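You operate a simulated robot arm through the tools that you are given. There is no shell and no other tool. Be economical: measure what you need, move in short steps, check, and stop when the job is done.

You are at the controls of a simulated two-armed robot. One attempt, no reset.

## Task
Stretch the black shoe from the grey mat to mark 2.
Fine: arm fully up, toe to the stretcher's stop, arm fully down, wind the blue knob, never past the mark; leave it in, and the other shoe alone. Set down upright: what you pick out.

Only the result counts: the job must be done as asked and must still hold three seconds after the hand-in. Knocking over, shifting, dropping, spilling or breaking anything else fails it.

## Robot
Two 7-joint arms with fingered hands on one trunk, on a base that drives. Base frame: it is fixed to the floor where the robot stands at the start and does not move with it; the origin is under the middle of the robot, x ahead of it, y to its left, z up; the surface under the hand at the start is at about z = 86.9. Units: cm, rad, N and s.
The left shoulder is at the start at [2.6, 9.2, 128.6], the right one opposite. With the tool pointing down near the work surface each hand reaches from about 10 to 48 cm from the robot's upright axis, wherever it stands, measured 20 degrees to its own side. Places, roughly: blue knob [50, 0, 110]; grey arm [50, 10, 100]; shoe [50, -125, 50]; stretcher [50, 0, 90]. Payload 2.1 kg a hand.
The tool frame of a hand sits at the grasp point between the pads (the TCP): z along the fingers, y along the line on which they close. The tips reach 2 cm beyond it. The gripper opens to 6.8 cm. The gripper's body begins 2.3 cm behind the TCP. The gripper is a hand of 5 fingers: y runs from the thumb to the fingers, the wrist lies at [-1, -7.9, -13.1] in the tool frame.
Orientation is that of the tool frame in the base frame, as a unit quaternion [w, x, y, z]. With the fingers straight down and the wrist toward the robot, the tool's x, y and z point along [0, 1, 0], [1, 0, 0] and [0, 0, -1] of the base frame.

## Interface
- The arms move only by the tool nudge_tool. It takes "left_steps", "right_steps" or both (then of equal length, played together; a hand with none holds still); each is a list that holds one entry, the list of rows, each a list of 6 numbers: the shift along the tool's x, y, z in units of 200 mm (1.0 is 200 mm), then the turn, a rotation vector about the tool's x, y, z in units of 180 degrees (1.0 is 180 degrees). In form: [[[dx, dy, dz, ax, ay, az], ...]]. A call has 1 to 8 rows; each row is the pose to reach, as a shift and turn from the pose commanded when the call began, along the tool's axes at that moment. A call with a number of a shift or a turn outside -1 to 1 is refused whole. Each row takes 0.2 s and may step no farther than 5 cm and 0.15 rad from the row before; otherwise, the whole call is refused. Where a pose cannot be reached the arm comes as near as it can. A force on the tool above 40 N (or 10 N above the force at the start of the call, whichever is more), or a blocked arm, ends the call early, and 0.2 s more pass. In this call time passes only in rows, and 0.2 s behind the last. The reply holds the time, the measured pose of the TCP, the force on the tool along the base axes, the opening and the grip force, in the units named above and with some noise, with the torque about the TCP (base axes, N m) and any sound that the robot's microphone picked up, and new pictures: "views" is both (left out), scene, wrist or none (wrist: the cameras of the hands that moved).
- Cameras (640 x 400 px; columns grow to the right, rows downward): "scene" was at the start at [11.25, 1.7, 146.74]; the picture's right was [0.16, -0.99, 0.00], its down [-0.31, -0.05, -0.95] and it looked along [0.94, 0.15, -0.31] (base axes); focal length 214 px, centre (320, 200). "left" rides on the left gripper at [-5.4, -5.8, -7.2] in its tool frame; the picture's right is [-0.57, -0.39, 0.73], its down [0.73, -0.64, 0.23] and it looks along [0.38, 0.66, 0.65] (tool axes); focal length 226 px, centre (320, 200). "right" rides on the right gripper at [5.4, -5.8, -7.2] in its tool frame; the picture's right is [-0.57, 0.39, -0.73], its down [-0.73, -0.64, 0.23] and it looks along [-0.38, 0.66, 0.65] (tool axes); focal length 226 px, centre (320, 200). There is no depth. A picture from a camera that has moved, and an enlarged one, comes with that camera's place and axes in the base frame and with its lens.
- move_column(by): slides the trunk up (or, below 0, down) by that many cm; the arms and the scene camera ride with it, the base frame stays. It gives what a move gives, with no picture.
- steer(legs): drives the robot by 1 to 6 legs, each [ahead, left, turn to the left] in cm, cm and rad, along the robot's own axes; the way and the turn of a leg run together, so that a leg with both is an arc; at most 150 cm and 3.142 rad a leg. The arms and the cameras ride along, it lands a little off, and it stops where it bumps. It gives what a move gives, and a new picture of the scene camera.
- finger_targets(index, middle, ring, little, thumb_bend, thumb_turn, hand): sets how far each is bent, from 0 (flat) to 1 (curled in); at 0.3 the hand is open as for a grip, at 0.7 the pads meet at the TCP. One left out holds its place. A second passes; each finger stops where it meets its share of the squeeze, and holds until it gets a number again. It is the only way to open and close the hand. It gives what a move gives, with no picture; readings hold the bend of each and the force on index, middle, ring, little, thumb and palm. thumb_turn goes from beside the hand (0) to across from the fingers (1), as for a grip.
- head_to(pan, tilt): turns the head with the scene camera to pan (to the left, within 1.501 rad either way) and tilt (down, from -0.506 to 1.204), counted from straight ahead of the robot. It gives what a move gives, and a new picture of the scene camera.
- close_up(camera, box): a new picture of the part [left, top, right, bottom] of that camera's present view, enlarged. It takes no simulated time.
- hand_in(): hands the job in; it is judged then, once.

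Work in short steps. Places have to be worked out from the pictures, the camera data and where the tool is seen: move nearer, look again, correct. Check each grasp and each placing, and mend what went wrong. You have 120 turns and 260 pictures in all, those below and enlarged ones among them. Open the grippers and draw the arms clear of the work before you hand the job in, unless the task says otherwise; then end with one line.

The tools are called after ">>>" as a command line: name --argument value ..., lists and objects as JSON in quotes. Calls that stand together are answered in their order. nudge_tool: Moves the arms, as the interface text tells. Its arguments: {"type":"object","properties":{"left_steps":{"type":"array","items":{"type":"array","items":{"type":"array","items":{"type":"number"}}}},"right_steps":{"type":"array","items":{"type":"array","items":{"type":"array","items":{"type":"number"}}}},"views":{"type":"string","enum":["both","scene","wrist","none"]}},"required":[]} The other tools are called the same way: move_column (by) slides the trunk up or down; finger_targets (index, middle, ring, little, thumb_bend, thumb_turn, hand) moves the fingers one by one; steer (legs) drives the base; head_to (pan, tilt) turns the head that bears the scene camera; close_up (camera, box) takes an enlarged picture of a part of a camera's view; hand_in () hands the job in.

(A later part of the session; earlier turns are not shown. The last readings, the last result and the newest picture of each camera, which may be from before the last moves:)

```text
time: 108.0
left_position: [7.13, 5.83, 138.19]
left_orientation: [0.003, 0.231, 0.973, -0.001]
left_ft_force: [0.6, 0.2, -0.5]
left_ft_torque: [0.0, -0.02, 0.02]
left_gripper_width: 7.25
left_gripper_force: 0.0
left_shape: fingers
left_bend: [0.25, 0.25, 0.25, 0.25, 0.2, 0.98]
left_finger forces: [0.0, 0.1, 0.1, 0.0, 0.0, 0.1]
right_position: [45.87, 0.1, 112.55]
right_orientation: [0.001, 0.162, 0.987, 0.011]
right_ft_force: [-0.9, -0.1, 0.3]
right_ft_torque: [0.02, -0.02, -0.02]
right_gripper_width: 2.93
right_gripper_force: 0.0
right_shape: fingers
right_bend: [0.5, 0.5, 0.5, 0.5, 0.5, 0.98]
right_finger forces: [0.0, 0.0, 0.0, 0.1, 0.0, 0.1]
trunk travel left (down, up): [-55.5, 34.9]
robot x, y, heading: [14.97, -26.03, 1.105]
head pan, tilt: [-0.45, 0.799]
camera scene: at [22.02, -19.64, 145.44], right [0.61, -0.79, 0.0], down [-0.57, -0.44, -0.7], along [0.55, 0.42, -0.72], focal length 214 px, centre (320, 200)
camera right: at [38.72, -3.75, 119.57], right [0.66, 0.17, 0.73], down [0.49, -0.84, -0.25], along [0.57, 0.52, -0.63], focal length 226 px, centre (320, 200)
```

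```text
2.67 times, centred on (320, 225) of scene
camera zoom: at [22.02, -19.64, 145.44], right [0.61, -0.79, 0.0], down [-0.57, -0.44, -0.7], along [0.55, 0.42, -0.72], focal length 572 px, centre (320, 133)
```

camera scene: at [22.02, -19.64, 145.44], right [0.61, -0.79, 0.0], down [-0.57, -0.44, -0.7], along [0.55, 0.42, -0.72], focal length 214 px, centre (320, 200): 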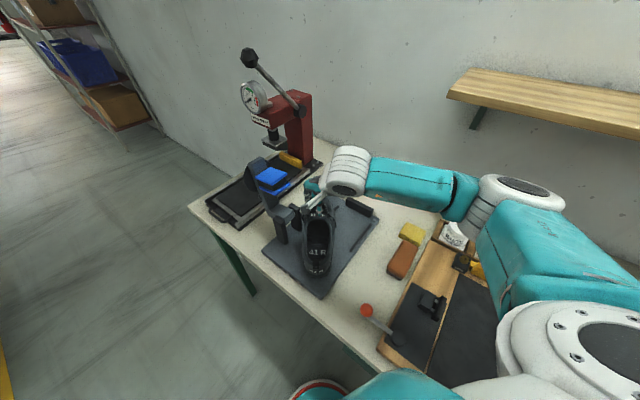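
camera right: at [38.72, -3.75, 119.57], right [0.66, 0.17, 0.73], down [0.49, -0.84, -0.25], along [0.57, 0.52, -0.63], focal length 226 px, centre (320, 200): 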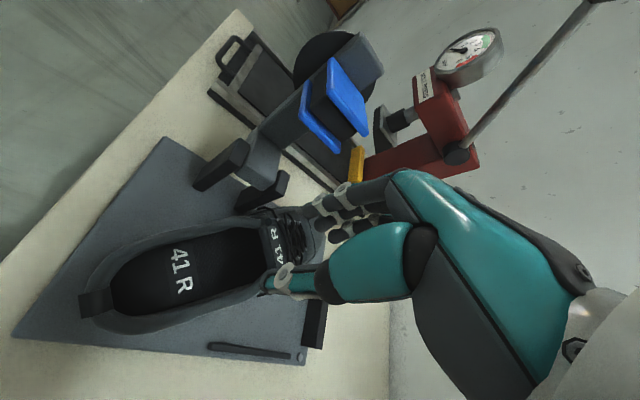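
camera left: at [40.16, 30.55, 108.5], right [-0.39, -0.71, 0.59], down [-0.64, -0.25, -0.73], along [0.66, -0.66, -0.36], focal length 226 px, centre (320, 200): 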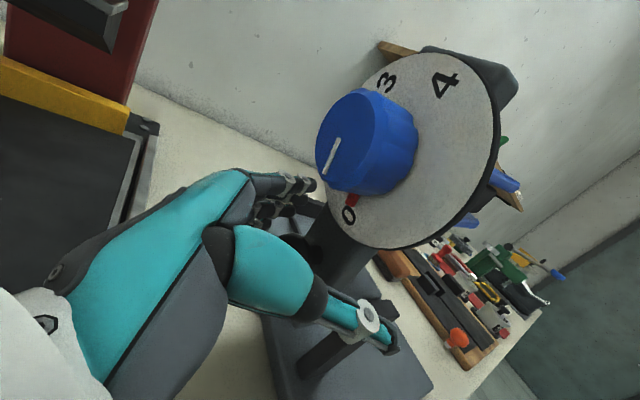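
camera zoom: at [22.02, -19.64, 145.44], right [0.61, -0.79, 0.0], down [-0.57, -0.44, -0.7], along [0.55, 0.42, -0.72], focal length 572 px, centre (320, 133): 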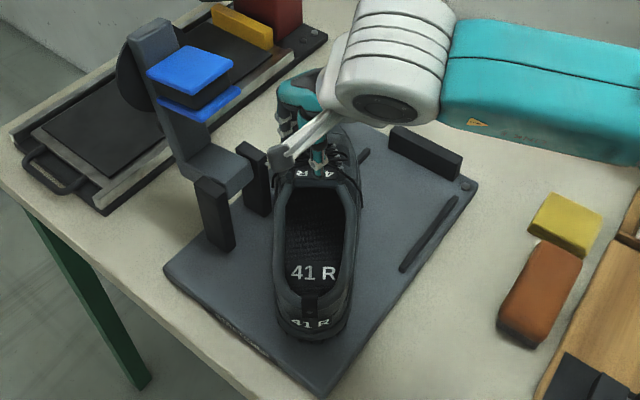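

From the wrist view: heel tab [40.6,−4], tongue [51.1,3.6], yaw ≈36°. I rotate the hand CCW to align its finger "blade" with the opening, so I can insert it and turn the shoe like a key.

>>> nudge_tool --right_steps '[[[-0.005, 0.004, 0, 0, 0, -0.043], [-0.01, 0.008, 0, 0, 0, -0.086], [-0.015, 0.012, 0, 0, 0, -0.129], [-0.02, 0.016, 0, 0, 0, -0.172], [-0.025, 0.02, 0, 0, 0, -0.215], [-0.03, 0.024, 0, 0, 0, -0.258], [-0.033, 0.027, 0, 0, 0, -0.299]]]'

>>> close_up --camera "scene" --box '[230, 150, 410, 300]'

```text
time: 109.6
left_position: [7.09, 5.95, 138.04]
left_orientation: [0.004, 0.23, 0.973, -0.001]
left_ft_force: [-1.1, 0.2, 0.0]
left_ft_torque: [-0.02, 0.01, 0.02]
left_gripper_width: 7.26
left_gripper_force: 0.1
left_shape: fingers
left_bend: [0.25, 0.25, 0.25, 0.25, 0.2, 0.98]
left_finger forces: [0.0, 0.1, 0.1, 0.0, 0.1, 0.0]
right_position: [37.43, -2.06, 109.87]
right_orientation: [0.011, -0.298, 0.955, 0.014]
right_ft_force: [0.5, -0.6, -0.2]
right_ft_torque: [-0.01, 0.01, 0.02]
right_gripper_width: 2.91
right_gripper_force: 0.0
right_shape: fingers
right_bend: [0.5, 0.5, 0.5, 0.5, 0.5, 0.98]
right_finger forces: [0.0, 0.1, 0.0, 0.0, 0.1, 0.0]
right hand out of reach, approached as far as the arm can: row 4, 5, 6, 7
trunk travel left (down, up): [-55.5, 34.9]
robot x, y, heading: [14.23, -26.44, 1.103]
head pan, tilt: [-0.45, 0.799]
camera scene: at [21.98, -19.5, 145.43], right [0.61, -0.79, 0.0], down [-0.57, -0.44, -0.7], along [0.55, 0.42, -0.72], focal length 214 px, centre (320, 200)
camera right: at [36.12, -10.21, 116.66], right [0.24, 0.61, 0.75], down [0.97, -0.1, -0.22], along [-0.06, 0.78, -0.62], focal length 226 px, centre (320, 200)
```

scene: 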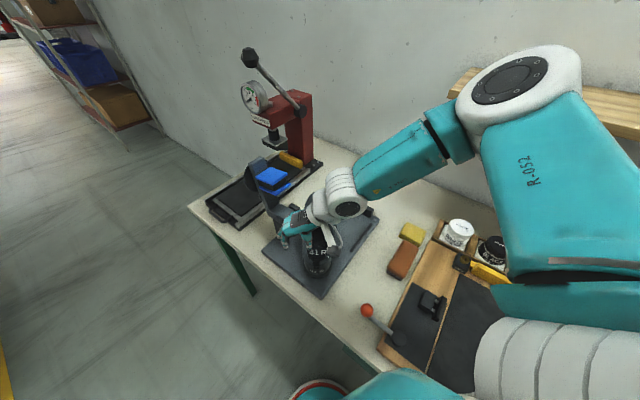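
right: 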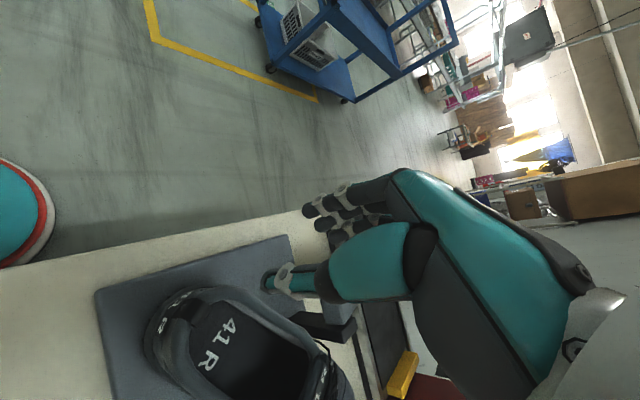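

```text
2.67 times, centred on (320, 225) of scene
camera zoom: at [21.98, -19.5, 145.43], right [0.61, -0.79, 0.0], down [-0.57, -0.44, -0.7], along [0.55, 0.42, -0.72], focal length 572 px, centre (320, 133)
```

zoom: 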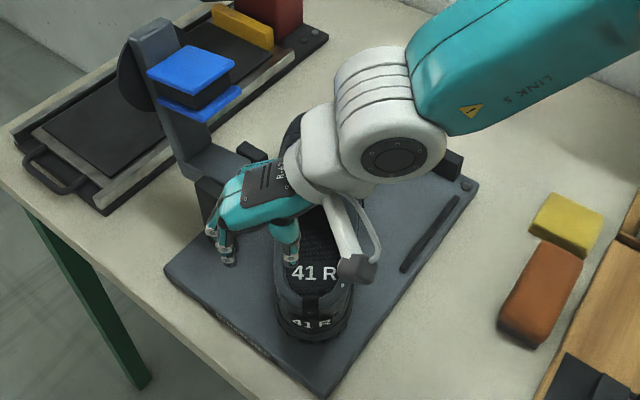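

The hand aligns but reach falls short. Better idea: grip inside along the shoe's long axis (thumb at heel, index+middle under the tongue), which is stable and natural with the robot facing +x. I raise the trunk, back off, turn to heading 0 and come up at about [11,13].

>>> move_column --by 16

>>> steer --legs '[[-11, 21, 0], [0, 0, -1.1], [0, 38, 0]]'

>>> head_to --pan -0.15 --tilt 0.7

```text
time: 111.4
left_position: [7.19, 5.75, 154.17]
left_orientation: [0.003, 0.23, 0.973, -0.002]
left_ft_force: [-0.8, 0.5, -0.7]
left_ft_torque: [0.02, -0.02, -0.01]
left_gripper_width: 7.25
left_gripper_force: 0.0
left_shape: fingers
left_bend: [0.25, 0.25, 0.25, 0.25, 0.2, 0.98]
left_finger forces: [0.0, 0.0, 0.0, 0.1, 0.0, 0.1]
right_position: [37.63, -2.22, 126.22]
right_orientation: [0.018, -0.297, 0.955, 0.019]
right_ft_force: [-0.1, 0.2, -1.0]
right_ft_torque: [0.0, -0.01, 0.01]
right_gripper_width: 2.9
right_gripper_force: 0.0
right_shape: fingers
right_bend: [0.5, 0.5, 0.5, 0.5, 0.5, 0.98]
right_finger forces: [0.0, 0.0, 0.1, 0.1, 0.0, 0.0]
trunk travel left (down, up): [-71.5, 18.9]
robot x, y, heading: [14.6, -26.46, 1.106]
head pan, tilt: [-0.45, 0.799]
```

```text
time: 118.0
left_position: [15.56, 33.2, 154.2]
left_orientation: [0.003, 0.702, 0.712, -0.003]
left_ft_force: [-0.3, -0.3, 0.1]
left_ft_torque: [0.03, -0.04, -0.03]
left_gripper_width: 7.26
left_gripper_force: 0.0
left_shape: fingers
left_bend: [0.25, 0.25, 0.25, 0.25, 0.2, 0.98]
left_finger forces: [0.0, 0.0, 0.1, 0.1, 0.0, 0.0]
right_position: [22.45, 2.55, 126.2]
right_orientation: [0.024, 0.244, 0.97, 0.007]
right_ft_force: [-0.5, -0.6, -0.2]
right_ft_torque: [-0.02, -0.01, -0.01]
right_gripper_width: 2.89
right_gripper_force: 0.0
right_shape: fingers
right_bend: [0.5, 0.5, 0.5, 0.5, 0.5, 0.98]
right_finger forces: [0.0, 0.1, 0.1, 0.1, 0.0, 0.1]
trunk travel left (down, up): [-71.5, 18.9]
robot x, y, heading: [-9.62, 11.84, 0.012]
head pan, tilt: [-0.45, 0.799]
camera scene: at [-0.71, 8.61, 161.45], right [-0.42, -0.91, 0.0], down [-0.65, 0.3, -0.7], along [0.63, -0.3, -0.72], focal length 214 px, centre (320, 200)
```

scene: 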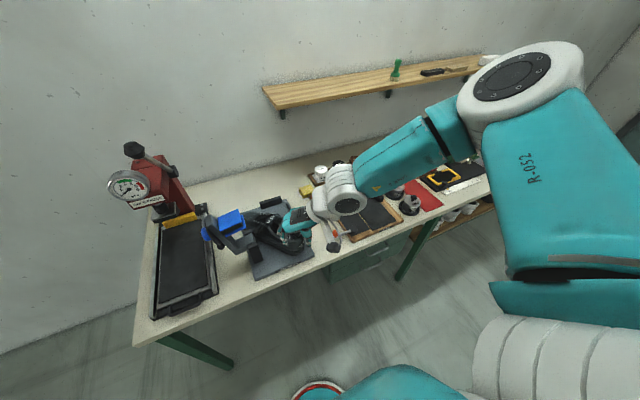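

```text
time: 118.8
left_position: [15.59, 33.3, 154.14]
left_orientation: [0.003, 0.702, 0.712, -0.003]
left_ft_force: [0.3, -0.1, 0.0]
left_ft_torque: [0.02, 0.02, 0.03]
left_gripper_width: 7.26
left_gripper_force: 0.0
left_shape: fingers
left_bend: [0.25, 0.25, 0.25, 0.25, 0.2, 0.98]
left_finger forces: [0.1, 0.0, 0.0, 0.1, 0.1, 0.0]
right_position: [22.36, 2.38, 126.21]
right_orientation: [0.025, 0.243, 0.97, 0.007]
right_ft_force: [-0.8, -0.1, 0.5]
right_ft_torque: [0.01, -0.01, -0.02]
right_gripper_width: 2.9
right_gripper_force: 0.1
right_shape: fingers
right_bend: [0.5, 0.5, 0.5, 0.5, 0.5, 0.98]
right_finger forces: [0.0, 0.0, 0.0, 0.0, 0.0, 0.1]
trunk travel left (down, up): [-71.5, 18.9]
robot x, y, heading: [-9.16, 11.52, 0.015]
head pan, tilt: [-0.15, 0.7]
camera scene: at [0.4, 10.78, 162.28], right [-0.14, -0.99, 0.0], down [-0.64, 0.09, -0.76], along [0.76, -0.11, -0.64], focal length 214 px, centre (320, 200)
```

scene: 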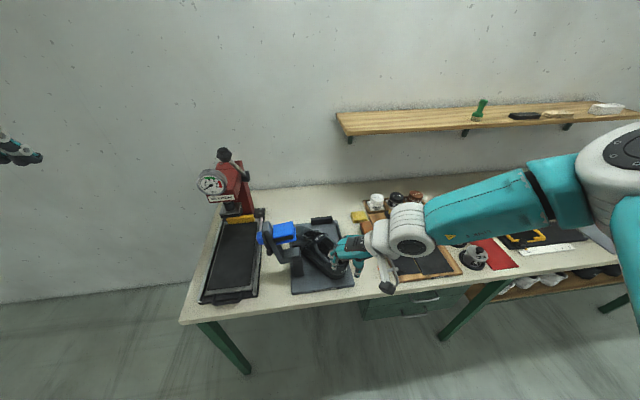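

I drive up to the bench and turn the hand toward the shoe's yaw (36°).

>>> steer --legs '[[19, 1.5, -0.013]]'

>>> nudge_tool --right_steps '[[[0, 0, 0, 0, 0, 0.045], [0, 0, 0, 0, 0, 0.09], [0, 0, 0, 0, 0, 0.13], [0, 0, 0, 0, 0, 0.144]]]'

>>> close_up --camera "scene" --box '[220, 160, 400, 300]'

```text
time: 120.3
left_position: [34.87, 34.47, 154.05]
left_orientation: [0.002, 0.707, 0.707, -0.004]
left_ft_force: [0.1, 0.8, 0.2]
left_ft_torque: [0.01, -0.03, 0.0]
left_gripper_width: 7.26
left_gripper_force: 0.1
left_shape: fingers
left_bend: [0.25, 0.25, 0.25, 0.25, 0.2, 0.98]
left_finger forces: [0.0, 0.0, 0.0, 0.0, 0.1, 0.1]
right_position: [41.35, 3.68, 126.2]
right_orientation: [0.025, 0.249, 0.968, 0.006]
right_ft_force: [-0.6, -0.2, -0.2]
right_ft_torque: [-0.01, 0.0, -0.01]
right_gripper_width: 2.93
right_gripper_force: 0.0
right_shape: fingers
right_bend: [0.5, 0.5, 0.5, 0.5, 0.5, 0.98]
right_finger forces: [0.0, 0.1, 0.1, 0.0, 0.0, 0.0]
trunk travel left (down, up): [-71.5, 18.9]
robot x, y, heading: [9.91, 13.14, -0.003]
head pan, tilt: [-0.15, 0.7]
camera scene: at [19.44, 12.33, 162.27], right [-0.15, -0.99, 0.0], down [-0.64, 0.1, -0.76], along [0.76, -0.11, -0.64], focal length 214 px, centre (320, 200)
```

scene: 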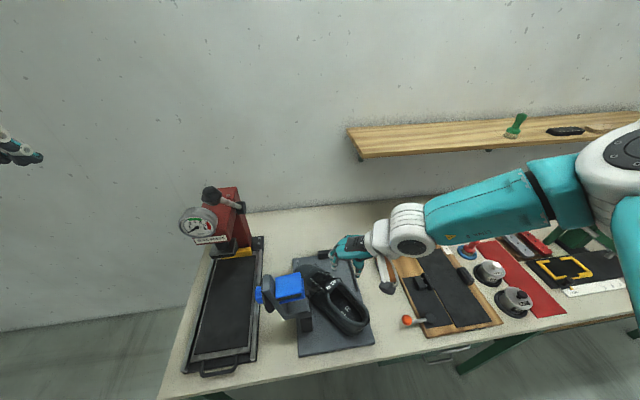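

```text
time: 121.3
left_position: [34.77, 34.49, 154.25]
left_orientation: [0.003, 0.707, 0.707, -0.003]
left_ft_force: [0.6, 0.8, 0.3]
left_ft_torque: [0.0, -0.02, -0.02]
left_gripper_width: 7.28
left_gripper_force: 0.1
left_shape: fingers
left_bend: [0.25, 0.25, 0.25, 0.25, 0.2, 0.98]
left_finger forces: [0.1, 0.1, 0.1, 0.1, 0.0, 0.1]
right_position: [41.3, 3.84, 126.31]
right_orientation: [0.023, 0.461, 0.887, 0.011]
right_ft_force: [-0.3, 0.5, 0.2]
right_ft_torque: [0.0, -0.02, 0.0]
right_gripper_width: 2.88
right_gripper_force: 0.0
right_shape: fingers
right_bend: [0.5, 0.5, 0.5, 0.5, 0.5, 0.98]
right_finger forces: [0.0, 0.0, 0.0, 0.0, 0.1, 0.0]
trunk travel left (down, up): [-71.5, 18.9]
robot x, y, heading: [9.84, 13.11, -0.003]
head pan, tilt: [-0.15, 0.7]
camera scene: at [19.33, 12.32, 162.28], right [-0.15, -0.99, 0.0], down [-0.64, 0.1, -0.76], along [0.76, -0.11, -0.64], focal length 214 px, centre (320, 200)
camera right: at [32.89, 4.8, 132.99], right [0.6, -0.24, 0.76], down [-0.09, -0.97, -0.24], along [0.79, 0.07, -0.61], focal length 226 px, centre (320, 200)
```

scene: 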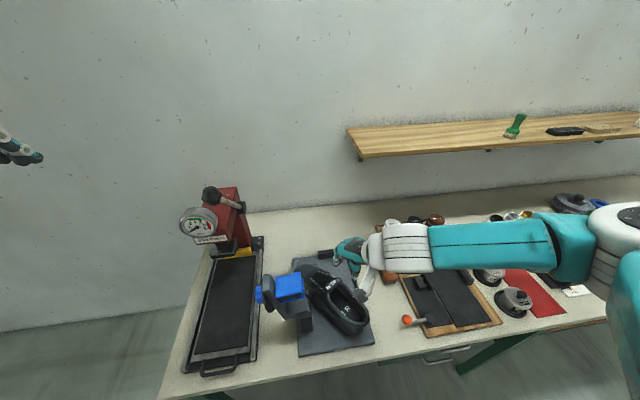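
right: 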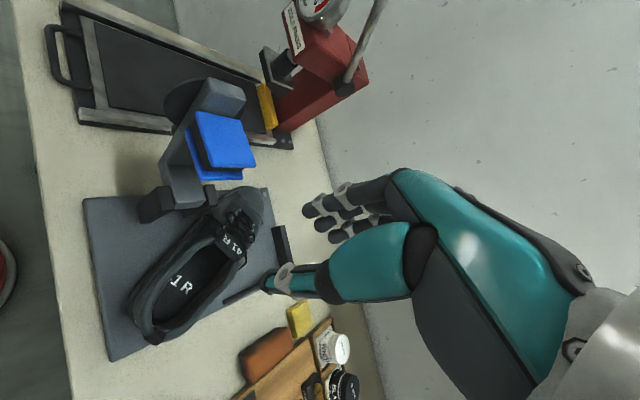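

```text
2.86 times, centred on (310, 230) of scene
camera zoom: at [19.33, 12.32, 162.28], right [-0.15, -0.99, 0.0], down [-0.64, 0.1, -0.76], along [0.76, -0.11, -0.64], focal length 613 px, centre (349, 114)
```

zoom: 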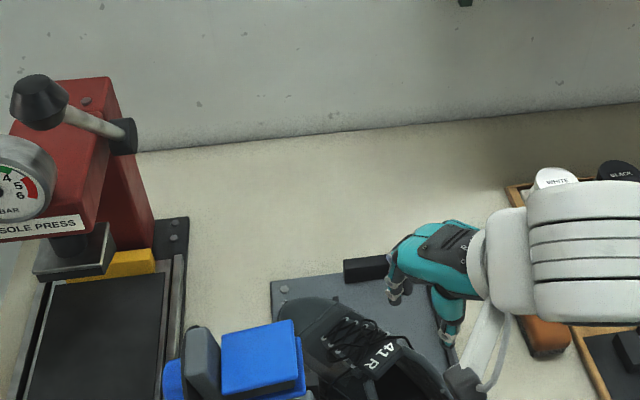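

Shoe: heel tab [40.4,−4.2], tongue [52.1,3.9], yaw ≈35°; hand aligned. I curl ring and little fingers, keep index/middle/thumb closed and come over the opening centre [46,−0.3] at z 112.

>>> finger_targets --hand "right" --index 0.62 --middle 0.62 --ring 1.0 --little 1.0 --thumb_bend 0.6

>>> nudge_tool --right_steps '[[[-0.075, 0.018, 0.18, 0.003, 0.0025, 0], [-0.15, 0.037, 0.36, 0.006, 0.005, 0], [-0.225, 0.055, 0.54, 0.01, 0.0075, 0], [-0.303, 0.074, 0.715, 0.013, 0.0098, 0]]]'

>>> close_up --camera "scene" --box '[260, 230, 420, 360]'

```text
time: 122.3
left_position: [34.87, 34.47, 154.17]
left_orientation: [0.002, 0.707, 0.707, -0.001]
left_ft_force: [-0.1, -0.3, 0.0]
left_ft_torque: [0.01, 0.01, -0.02]
left_gripper_width: 7.24
left_gripper_force: 0.1
left_shape: fingers
left_bend: [0.25, 0.25, 0.25, 0.25, 0.2, 0.98]
left_finger forces: [0.1, 0.0, 0.2, 0.0, 0.1, 0.0]
right_position: [41.34, 3.7, 126.29]
right_orientation: [0.022, 0.461, 0.887, 0.012]
right_ft_force: [-0.4, 0.1, -0.4]
right_ft_torque: [0.02, 0.01, 0.0]
right_gripper_width: 1.08
right_gripper_force: 0.1
right_shape: fingers
right_bend: [0.62, 0.62, 1.0, 1.0, 0.6, 0.98]
right_finger forces: [0.1, 0.1, 0.0, 0.1, 0.1, 0.0]
trunk travel left (down, up): [-71.5, 18.9]
robot x, y, heading: [9.67, 13.67, -0.003]
head pan, tilt: [-0.15, 0.7]
```

```text
time: 123.3
left_position: [34.89, 34.5, 154.15]
left_orientation: [0.002, 0.707, 0.707, -0.004]
left_ft_force: [-0.5, -0.7, 0.1]
left_ft_torque: [0.01, -0.02, 0.01]
left_gripper_width: 7.25
left_gripper_force: 0.0
left_shape: fingers
left_bend: [0.25, 0.25, 0.25, 0.25, 0.2, 0.98]
left_finger forces: [0.0, 0.0, 0.0, 0.0, 0.0, 0.0]
right_position: [46.35, -0.33, 112.02]
right_orientation: [-0.001, 0.459, 0.888, 0.0]
right_ft_force: [0.0, -0.1, -0.1]
right_ft_torque: [-0.01, -0.02, 0.0]
right_gripper_width: 1.06
right_gripper_force: 0.1
right_shape: fingers
right_bend: [0.62, 0.62, 1.0, 1.0, 0.6, 0.98]
right_finger forces: [0.0, 0.0, 0.0, 0.0, 0.0, 0.0]
trunk travel left (down, up): [-71.5, 18.9]
robot x, y, heading: [9.98, 13.46, 0.006]
head pan, tilt: [-0.15, 0.7]
camera scene: at [19.37, 12.35, 162.27], right [-0.15, -0.99, 0.0], down [-0.64, 0.1, -0.76], along [0.76, -0.11, -0.64], focal length 214 px, centre (320, 200)
camera right: at [38.38, 0.8, 119.26], right [0.64, -0.24, 0.73], down [-0.1, -0.97, -0.23], along [0.76, 0.08, -0.65], focal length 226 px, centre (320, 200)
```

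scene: 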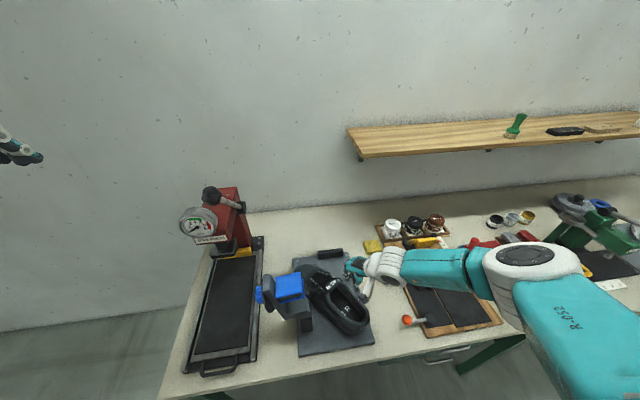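
right: 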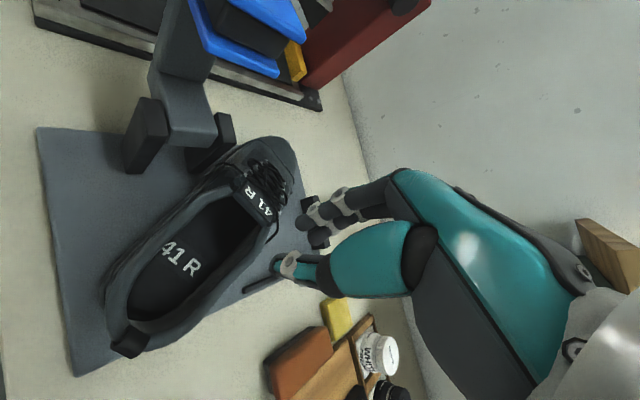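

```text
3.08 times, centred on (340, 295) of scene
camera zoom: at [19.37, 12.35, 162.27], right [-0.15, -0.99, 0.0], down [-0.64, 0.1, -0.76], along [0.76, -0.11, -0.64], focal length 660 px, centre (258, -92)
```

zoom: 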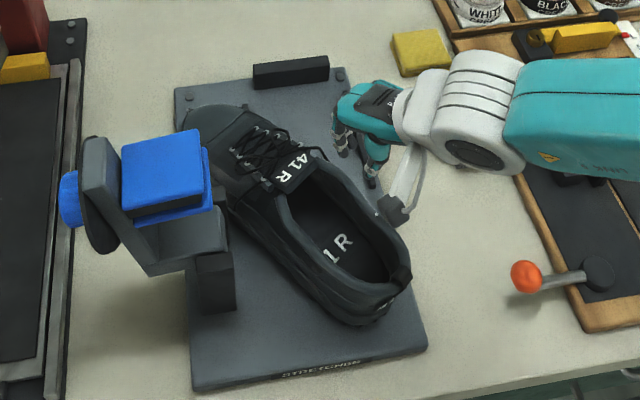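

Opening centre refined to [46.4,0.5]. I shift 0.8 cm and insert to z≈96.5.

>>> nudge_tool --right_steps '[[[0.033, 0.02, 0.2, 0, 0, 0], [0.033, 0.02, 0.4, 0, 0, 0], [0.033, 0.02, 0.55, 0, 0, 0], [0.033, 0.02, 0.66, 0, 0, 0], [0.033, 0.02, 0.77, 0, 0, 0]]]'

>>> close_up --camera "scene" --box '[260, 230, 420, 360]'

```text
time: 124.5
left_position: [34.75, 34.64, 154.13]
left_orientation: [0.001, 0.707, 0.708, -0.002]
left_ft_force: [-0.1, -0.6, 0.9]
left_ft_torque: [-0.02, -0.01, 0.03]
left_gripper_width: 7.24
left_gripper_force: 0.1
left_shape: fingers
left_bend: [0.25, 0.25, 0.25, 0.25, 0.2, 0.98]
left_finger forces: [0.0, 0.0, 0.0, 0.0, 0.0, 0.0]
right_position: [45.21, 1.85, 102.64]
right_orientation: [0.0, 0.461, 0.887, 0.002]
right_ft_force: [0.0, 1.0, -0.4]
right_ft_torque: [0.02, -0.01, 0.02]
right_gripper_width: 1.03
right_gripper_force: 0.1
right_shape: fingers
right_bend: [0.62, 0.62, 1.0, 1.0, 0.6, 0.98]
right_finger forces: [0.0, 0.0, 0.0, 0.0, 0.0, 0.0]
right hand out of reach, approached as far as the arm can: row 3, 4, 5
trunk travel left (down, up): [-71.5, 18.9]
robot x, y, heading: [9.58, 13.64, 0.005]
head pan, tilt: [-0.15, 0.7]
camera scene: at [19.28, 12.34, 162.28], right [-0.15, -0.99, 0.0], down [-0.64, 0.1, -0.77], along [0.76, -0.11, -0.64], focal length 214 px, centre (320, 200)
camera right: at [37.29, 2.92, 109.82], right [0.64, -0.24, 0.73], down [-0.1, -0.97, -0.23], along [0.76, 0.08, -0.65], focal length 226 px, centre (320, 200)
```

scene: 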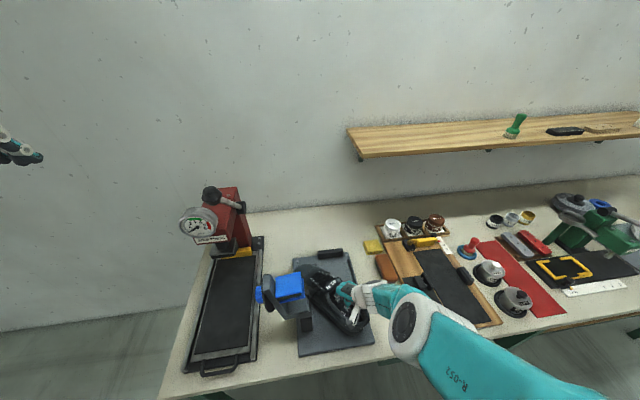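
right: 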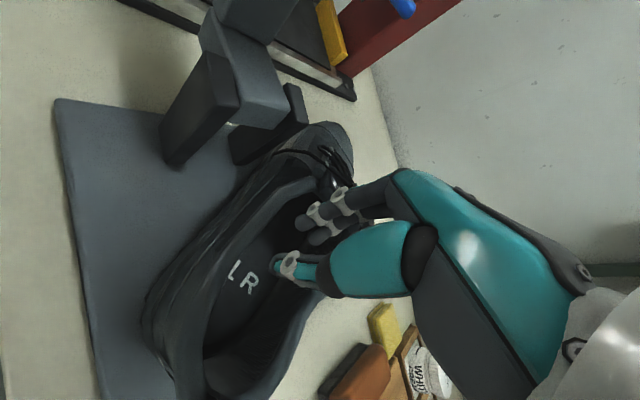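

```text
3.08 times, centred on (340, 295) of scene
camera zoom: at [19.28, 12.34, 162.28], right [-0.15, -0.99, 0.0], down [-0.64, 0.1, -0.77], along [0.76, -0.11, -0.64], focal length 660 px, centre (258, -92)
```

zoom: 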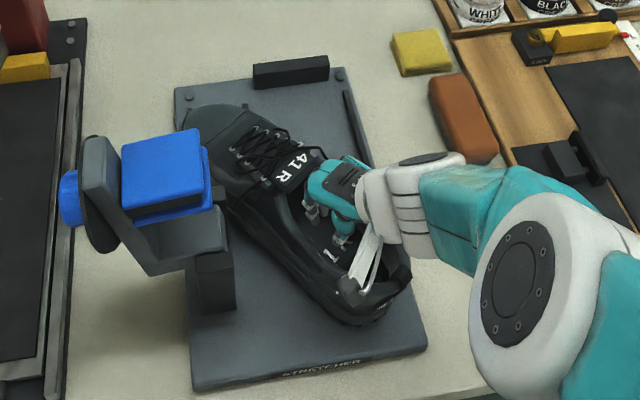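

The trunk is too high for this depth. I raise the hand 8 cm, shift 1.7 cm onto the shoe axis, and lower the trunk 12 cm.

>>> nudge_tool --right_steps '[[[0, 0, -0.2, 0, 0, 0], [-0.085, 0, -0.4, 0, 0, 0]]]' --views "none"

>>> move_column --by -8

>>> close_up --camera "right" --box '[0, 60, 480, 400]'

```text
time: 125.1
left_position: [34.93, 34.63, 154.17]
left_orientation: [0.002, 0.707, 0.707, -0.003]
left_ft_force: [-1.1, 0.4, -0.3]
left_ft_torque: [-0.01, 0.0, -0.01]
left_gripper_width: 7.21
left_gripper_force: 0.2
left_shape: fingers
left_bend: [0.25, 0.25, 0.25, 0.25, 0.2, 0.98]
left_finger forces: [0.0, 0.0, 0.1, 0.0, 0.0, 0.1]
right_position: [46.38, 0.39, 110.61]
right_orientation: [0.001, 0.459, 0.888, -0.001]
right_ft_force: [-0.6, 0.3, -0.6]
right_ft_torque: [0.01, 0.01, 0.0]
right_gripper_width: 1.04
right_gripper_force: 0.0
right_shape: fingers
right_bend: [0.62, 0.62, 1.0, 1.0, 0.6, 0.98]
right_finger forces: [0.1, 0.0, 0.0, 0.1, 0.0, 0.1]
trunk travel left (down, up): [-71.5, 18.9]
robot x, y, heading: [9.36, 13.3, 0.001]
head pan, tilt: [-0.15, 0.7]
```

```text
time: 126.3
left_position: [34.9, 34.62, 146.16]
left_orientation: [0.002, 0.707, 0.707, -0.003]
left_ft_force: [1.2, 0.1, 0.0]
left_ft_torque: [0.01, -0.02, 0.03]
left_gripper_width: 7.25
left_gripper_force: 0.1
left_shape: fingers
left_bend: [0.25, 0.25, 0.25, 0.25, 0.2, 0.98]
left_finger forces: [0.0, 0.1, 0.0, 0.0, 0.0, 0.0]
right_position: [46.3, 0.16, 102.57]
right_orientation: [0.0, 0.46, 0.888, 0.001]
right_ft_force: [0.0, -0.2, -0.1]
right_ft_torque: [-0.02, -0.01, 0.01]
right_gripper_width: 1.08
right_gripper_force: 0.1
right_shape: fingers
right_bend: [0.62, 0.62, 1.0, 1.0, 0.6, 0.98]
right_finger forces: [0.1, 0.0, 0.1, 0.0, 0.0, 0.1]
trunk travel left (down, up): [-63.5, 26.9]
robot x, y, heading: [9.1, 13.52, -0.003]
head pan, tilt: [-0.15, 0.7]
```

```text
1.18 times, centred on (240, 230) of right
camera zoom: at [38.33, 1.29, 109.8], right [0.64, -0.24, 0.73], down [-0.1, -0.97, -0.23], along [0.76, 0.08, -0.65], focal length 266 px, centre (414, 165)
```

zoom: 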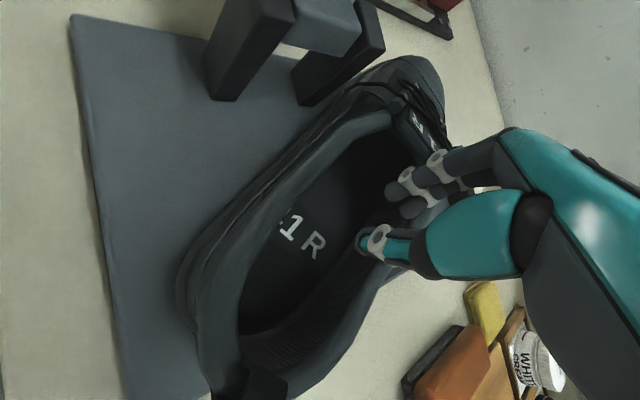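

TCP is on the shoe's axis now. I descend into the opening to z≈96.3.

>>> nudge_tool --right_steps '[[[0.01, 0, 0.1, 0, 0, 0], [0.01, 0, 0.2, 0, 0, 0], [0.01, 0, 0.26, 0, 0, 0], [0.01, 0, 0.315, 0, 0, 0]]]' --views "wrist"

```text
time: 127.3
left_position: [34.91, 34.52, 146.13]
left_orientation: [0.003, 0.708, 0.707, -0.002]
left_ft_force: [0.8, 0.6, 0.4]
left_ft_torque: [0.0, -0.01, -0.03]
left_gripper_width: 7.27
left_gripper_force: 0.0
left_shape: fingers
left_bend: [0.25, 0.25, 0.25, 0.25, 0.2, 0.98]
left_finger forces: [0.0, 0.0, 0.0, 0.1, 0.1, 0.0]
right_position: [46.22, 0.48, 96.27]
right_orientation: [0.0, 0.46, 0.888, 0.002]
right_ft_force: [0.1, 0.5, 0.4]
right_ft_torque: [0.01, 0.0, 0.02]
right_gripper_width: 1.05
right_gripper_force: 0.1
right_shape: fingers
right_bend: [0.62, 0.62, 1.0, 1.0, 0.6, 0.98]
right_finger forces: [0.0, 0.0, 0.1, 0.0, 0.1, 0.0]
trunk travel left (down, up): [-63.5, 26.9]
robot x, y, heading: [10.02, 13.43, -0.002]
head pan, tilt: [-0.15, 0.7]
camera right: at [38.21, 1.51, 103.48], right [0.64, -0.24, 0.73], down [-0.1, -0.97, -0.23], along [0.76, 0.08, -0.64], focal length 226 px, centre (320, 200)
```

right: 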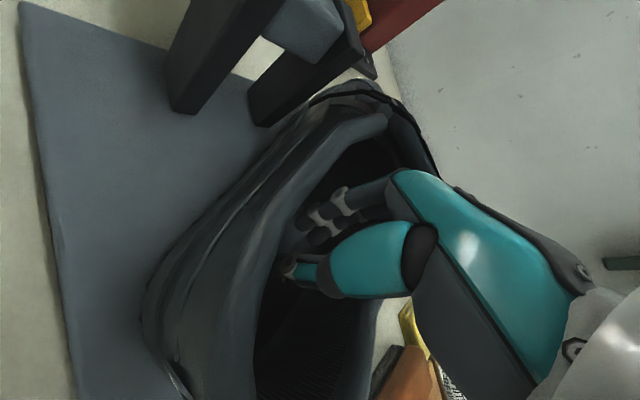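

Inside without contact. I spread index, middle and thumb along the shoe's axis.

>>> finger_targets --hand "right" --index 0.0 --middle 0.0 --thumb_bend 0.0

>>> close_up --camera "right" --box '[0, 0, 640, 400]'

>>> close_up --camera "scene" --box '[260, 230, 420, 360]'

```text
time: 128.3
left_position: [34.91, 34.33, 146.06]
left_orientation: [0.002, 0.707, 0.707, -0.002]
left_ft_force: [-0.2, 0.4, 0.7]
left_ft_torque: [-0.05, 0.01, 0.01]
left_gripper_width: 7.26
left_gripper_force: 0.0
left_shape: fingers
left_bend: [0.25, 0.25, 0.25, 0.25, 0.2, 0.98]
left_finger forces: [0.1, 0.0, 0.1, 0.0, 0.0, 0.0]
right_position: [46.19, 0.42, 96.22]
right_orientation: [0.0, 0.46, 0.888, 0.001]
right_ft_force: [-0.2, 0.6, 0.6]
right_ft_torque: [-0.04, 0.08, 0.01]
right_gripper_width: 9.91
right_gripper_force: 1.5
right_shape: fingers
right_bend: [0.0, 0.01, 1.0, 1.0, 0.04, 0.98]
right_finger forces: [0.0, 1.8, 0.0, 0.0, 1.3, 0.1]
trunk travel left (down, up): [-63.5, 26.9]
robot x, y, heading: [9.37, 13.69, 0.003]
head pan, tilt: [-0.15, 0.7]
```

```text
1.00 times, centred on (320, 200) of right (not enlarged: the box is as wide or as high as the picture)
camera zoom: at [38.19, 1.5, 103.47], right [0.64, -0.24, 0.73], down [-0.1, -0.97, -0.23], along [0.76, 0.08, -0.65], focal length 226 px, centre (320, 200)
```

zoom: 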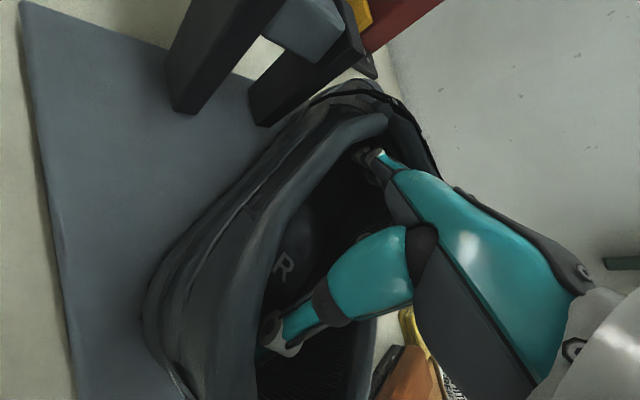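

```text
3.08 times, centred on (340, 295) of scene
camera zoom: at [19.53, 12.32, 154.27], right [-0.15, -0.99, 0.0], down [-0.64, 0.1, -0.76], along [0.76, -0.11, -0.64], focal length 660 px, centre (258, -92)
```

zoom: 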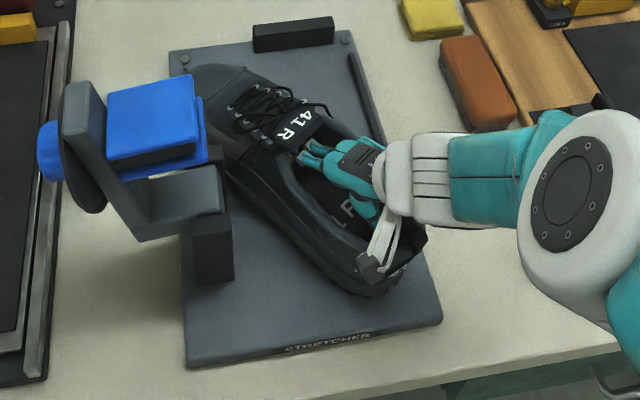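

Thumb touches at the heel and fingers at the tongue with light contact — a good "key". I first pull the shoe back 2.5 cm, then rotate it clockwise 0.6 rad flat on the plate.

>>> nudge_tool --right_steps '[[[0.036, -0.051, 0, 0, 0, 0], [0.072, -0.102, 0, 0, 0, 0], [0.072, -0.102, 0, 0, 0, 0.038], [0.072, -0.102, 0, 0, 0, 0.076], [0.072, -0.102, 0, 0, 0, 0.114], [0.072, -0.102, 0, 0, 0, 0.152], [0.072, -0.102, 0, 0, 0, 0.19]]]'

>>> close_up --camera "scene" --box '[260, 230, 420, 360]'

```text
time: 129.9
left_position: [34.62, 34.32, 146.26]
left_orientation: [0.002, 0.707, 0.707, -0.003]
left_ft_force: [-0.4, 0.3, -0.2]
left_ft_torque: [0.0, -0.01, 0.01]
left_gripper_width: 7.25
left_gripper_force: 0.1
left_shape: fingers
left_bend: [0.25, 0.25, 0.25, 0.25, 0.2, 0.98]
left_finger forces: [0.0, 0.0, 0.0, 0.1, 0.0, 0.0]
right_position: [41.71, -4.14, 95.05]
right_orientation: [-0.008, 0.681, 0.732, 0.016]
right_ft_force: [-1.4, -1.6, 0.1]
right_ft_torque: [0.01, 0.12, 0.02]
right_gripper_width: 9.82
right_gripper_force: 1.2
right_shape: fingers
right_bend: [0.02, 0.01, 1.0, 1.0, 0.01, 0.99]
right_finger forces: [1.8, 0.9, 0.0, 0.1, 0.7, 0.0]
right hand out of reach, approached as far as the arm can: row 6, 7
trunk travel left (down, up): [-63.5, 26.9]
robot x, y, heading: [9.73, 12.91, 0.002]
head pan, tilt: [-0.15, 0.7]
camera scene: at [19.31, 12.15, 154.28], right [-0.15, -0.99, 0.0], down [-0.64, 0.1, -0.77], along [0.76, -0.11, -0.64], focal length 214 px, centre (320, 200)
camera right: at [35.35, 0.72, 102.34], right [0.42, -0.56, 0.71], down [-0.58, -0.77, -0.26], along [0.69, -0.31, -0.65], focal length 226 px, centre (320, 200)
```

scene: 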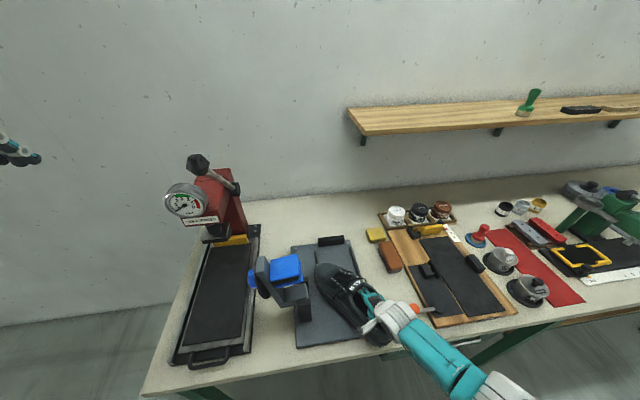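
right: 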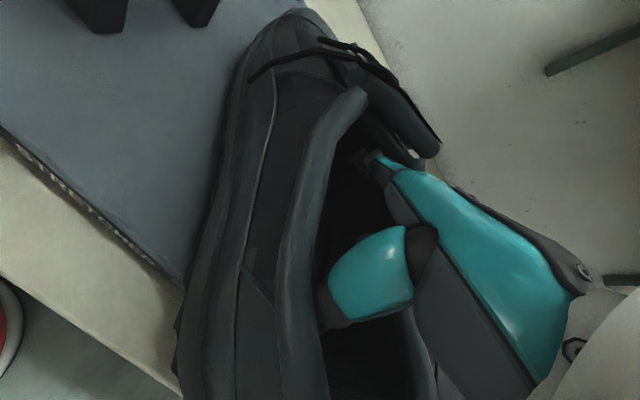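

```text
3.08 times, centred on (340, 295) of scene
camera zoom: at [19.31, 12.15, 154.28], right [-0.15, -0.99, 0.0], down [-0.64, 0.1, -0.77], along [0.76, -0.11, -0.64], focal length 660 px, centre (258, -92)
```

zoom: 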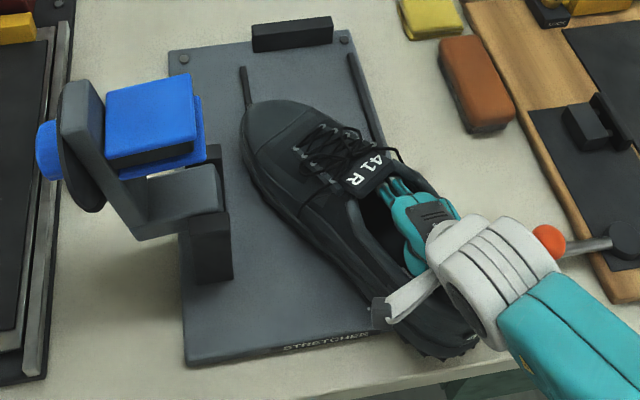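

The shoe followed (yaw now ≈22–25°, toe [60,6.7], heel [34.3,−5.4]) until the arm hit a reach limit from the high trunk. I close the fingers, lift out, and lower the trunk to its normal height.

>>> finger_targets --hand "right" --index 0.6 --middle 0.6 --thumb_bend 0.6

>>> nudge_tool --right_steps '[[[0, 0, -0.2, 0, 0, 0], [0, 0, -0.4, 0, 0, 0], [0, 0, -0.6, 0, 0, 0], [0, 0, -0.8, 0, 0, 0], [0, 0, -0.95, 0, 0, 0]]]' --views "none"

>>> move_column --by -9

>>> close_up --camera "right" --box '[0, 0, 640, 400]'

>>> close_up --camera "scene" --box '[240, 220, 440, 380]'

```text
time: 130.9
left_position: [34.86, 34.5, 146.3]
left_orientation: [0.002, 0.707, 0.707, -0.003]
left_ft_force: [-0.3, 0.3, -0.4]
left_ft_torque: [0.0, -0.03, 0.01]
left_gripper_width: 7.24
left_gripper_force: 0.1
left_shape: fingers
left_bend: [0.25, 0.25, 0.25, 0.25, 0.2, 0.98]
left_finger forces: [0.1, 0.0, 0.1, 0.1, 0.0, 0.1]
right_position: [41.86, -4.1, 95.14]
right_orientation: [-0.01, 0.681, 0.732, 0.016]
right_ft_force: [-0.1, -0.9, 0.4]
right_ft_torque: [0.0, 0.0, -0.02]
right_gripper_width: 1.25
right_gripper_force: 0.0
right_shape: fingers
right_bend: [0.6, 0.6, 1.0, 1.0, 0.6, 0.98]
right_finger forces: [0.2, 0.0, 0.0, 0.0, 0.1, 0.0]
trunk travel left (down, up): [-63.5, 26.9]
robot x, y, heading: [9.71, 13.06, -0.004]
head pan, tilt: [-0.15, 0.7]
```

```text
time: 132.1
left_position: [34.79, 34.49, 146.09]
left_orientation: [0.003, 0.707, 0.707, -0.002]
left_ft_force: [-0.4, 0.3, -0.8]
left_ft_torque: [0.03, 0.01, -0.01]
left_gripper_width: 7.27
left_gripper_force: 0.0
left_shape: fingers
left_bend: [0.25, 0.25, 0.25, 0.25, 0.2, 0.98]
left_finger forces: [0.0, 0.0, 0.1, 0.0, 0.0, 0.1]
right_position: [41.65, -4.61, 114.38]
right_orientation: [-0.009, 0.682, 0.732, 0.015]
right_ft_force: [-0.9, 0.8, -0.2]
right_ft_torque: [0.0, 0.04, 0.02]
right_gripper_width: 1.22
right_gripper_force: 0.0
right_shape: fingers
right_bend: [0.6, 0.6, 1.0, 1.0, 0.6, 0.98]
right_finger forces: [0.0, 0.0, 0.0, 0.0, 0.0, 0.1]
trunk travel left (down, up): [-63.5, 26.9]
robot x, y, heading: [9.64, 13.65, 0.002]
head pan, tilt: [-0.15, 0.7]
```

```text
time: 133.3
left_position: [34.78, 34.56, 137.22]
left_orientation: [0.003, 0.707, 0.707, -0.002]
left_ft_force: [-0.1, -0.8, 0.3]
left_ft_torque: [0.01, 0.02, -0.02]
left_gripper_width: 7.29
left_gripper_force: 0.1
left_shape: fingers
left_bend: [0.25, 0.25, 0.25, 0.25, 0.2, 0.98]
left_finger forces: [0.1, 0.0, 0.1, 0.0, 0.0, 0.0]
right_position: [41.63, -4.73, 105.14]
right_orientation: [-0.009, 0.681, 0.732, 0.016]
right_ft_force: [-0.6, -0.5, 0.7]
right_ft_torque: [0.0, -0.02, 0.0]
right_gripper_width: 1.24
right_gripper_force: 0.0
right_shape: fingers
right_bend: [0.6, 0.6, 1.0, 1.0, 0.6, 0.98]
right_finger forces: [0.1, 0.0, 0.0, 0.0, 0.0, 0.1]
trunk travel left (down, up): [-54.5, 35.9]
robot x, y, heading: [9.77, 13.45, -0.002]
head pan, tilt: [-0.15, 0.7]
```

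```text
1.00 times, centred on (320, 200) of right (not enlarged: the box is as wide or as high as the picture)
camera zoom: at [35.35, 0.08, 112.43], right [0.42, -0.56, 0.71], down [-0.58, -0.77, -0.26], along [0.7, -0.31, -0.65], focal length 226 px, centre (320, 200)
```

zoom: 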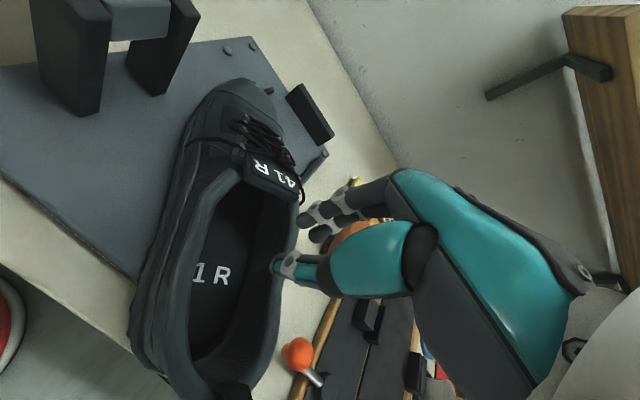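

```text
2.50 times, centred on (340, 300) of scene
camera zoom: at [19.91, 12.31, 145.26], right [-0.15, -0.99, 0.0], down [-0.64, 0.1, -0.76], along [0.76, -0.11, -0.64], focal length 536 px, centre (270, -50)
```

zoom: 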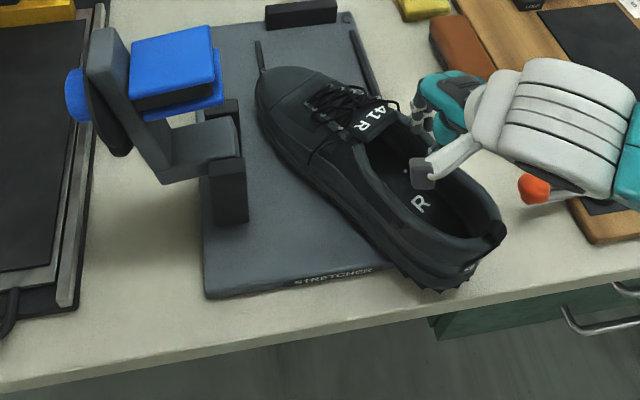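

The shoe is still yawed ≈38° (it translated only): heel [36,−9.4], tongue [46.4,−1.1]. New plan: pinch the heel counter with thumb outside and index+middle inside, hand aligned with the shoe axis — natural here — and steer the shoe like a wheelbarrow.

>>> finger_targets --hand "right" --index 0.3 --middle 0.3 --thumb_bend 0.3

>>> nudge_tool --right_steps '[[[-0.04, -0.057, -0.1, 0.0007, -0.002, -0.038], [-0.08, -0.114, -0.15, 0.0014, -0.0044, -0.076], [-0.123, -0.171, -0.15, 0.002, -0.0066, -0.114], [-0.164, -0.228, -0.15, 0.0029, -0.0088, -0.152], [-0.205, -0.285, -0.15, 0.0036, -0.011, -0.19]]]'

>>> close_up --camera "scene" --box '[280, 230, 480, 390]'

```text
time: 134.3
left_position: [34.83, 34.54, 137.14]
left_orientation: [0.003, 0.707, 0.707, -0.003]
left_ft_force: [1.2, -0.5, 0.0]
left_ft_torque: [0.02, -0.04, -0.01]
left_gripper_width: 7.23
left_gripper_force: 0.0
left_shape: fingers
left_bend: [0.25, 0.25, 0.25, 0.25, 0.2, 0.98]
left_finger forces: [0.0, 0.0, 0.1, 0.0, 0.0, 0.0]
right_position: [41.7, -4.78, 105.18]
right_orientation: [-0.009, 0.68, 0.733, 0.017]
right_ft_force: [0.0, -0.3, 0.3]
right_ft_torque: [0.0, 0.02, 0.0]
right_gripper_width: 6.21
right_gripper_force: 0.0
right_shape: fingers
right_bend: [0.3, 0.3, 1.0, 1.0, 0.3, 0.98]
right_finger forces: [0.1, 0.1, 0.0, 0.0, 0.1, 0.1]
trunk travel left (down, up): [-54.5, 35.9]
robot x, y, heading: [9.47, 13.27, -0.001]
head pan, tilt: [-0.15, 0.7]
```

```text
time: 135.5
left_position: [34.81, 34.51, 137.11]
left_orientation: [0.002, 0.707, 0.707, -0.003]
left_ft_force: [0.0, 0.0, -0.3]
left_ft_torque: [0.01, 0.0, -0.01]
left_gripper_width: 7.23
left_gripper_force: 0.0
left_shape: fingers
left_bend: [0.25, 0.25, 0.25, 0.25, 0.2, 0.98]
left_finger forces: [0.1, 0.1, 0.0, 0.0, 0.0, 0.0]
right_position: [36.32, -11.09, 108.06]
right_orientation: [0.009, 0.491, 0.871, -0.002]
right_ft_force: [-0.3, -0.1, 0.4]
right_ft_torque: [0.0, 0.0, 0.01]
right_gripper_width: 6.2
right_gripper_force: 0.1
right_shape: fingers
right_bend: [0.3, 0.3, 1.0, 1.0, 0.3, 0.98]
right_finger forces: [0.0, 0.0, 0.0, 0.0, 0.0, 0.0]
right hand out of reach, approached as far as the arm can: row 5
trunk travel left (down, up): [-54.5, 35.9]
robot x, y, heading: [9.51, 13.23, 0.002]
head pan, tilt: [-0.15, 0.7]
camera scene: at [19.95, 12.33, 145.26], right [-0.15, -0.99, 0.0], down [-0.64, 0.1, -0.76], along [0.76, -0.11, -0.64], focal length 214 px, centre (320, 200)
camera right: at [28.27, -9.28, 115.17], right [0.61, -0.27, 0.74], down [-0.17, -0.96, -0.22], along [0.77, 0.01, -0.64], focal length 226 px, centre (320, 200)
```

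scene: 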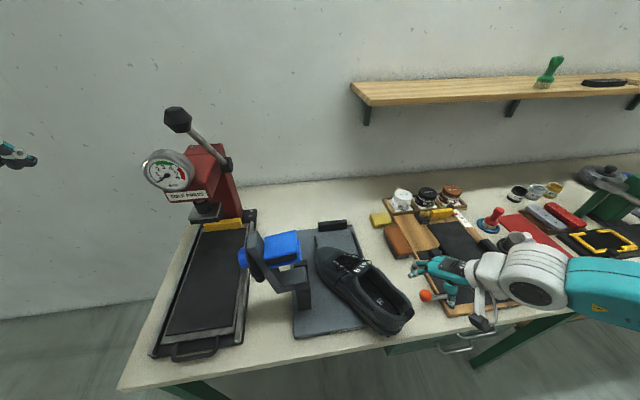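
right: 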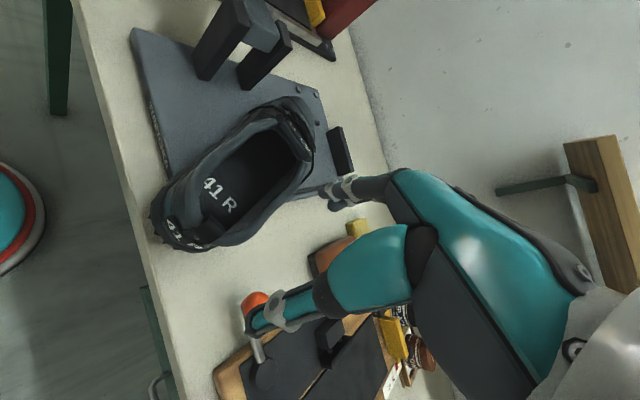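

```text
2.50 times, centred on (380, 310) of scene
camera zoom: at [19.95, 12.33, 145.26], right [-0.15, -0.99, 0.0], down [-0.64, 0.1, -0.76], along [0.76, -0.11, -0.64], focal length 536 px, centre (170, -75)
```

zoom: 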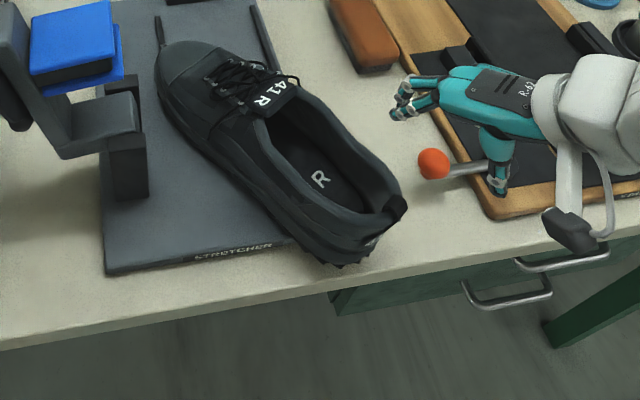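

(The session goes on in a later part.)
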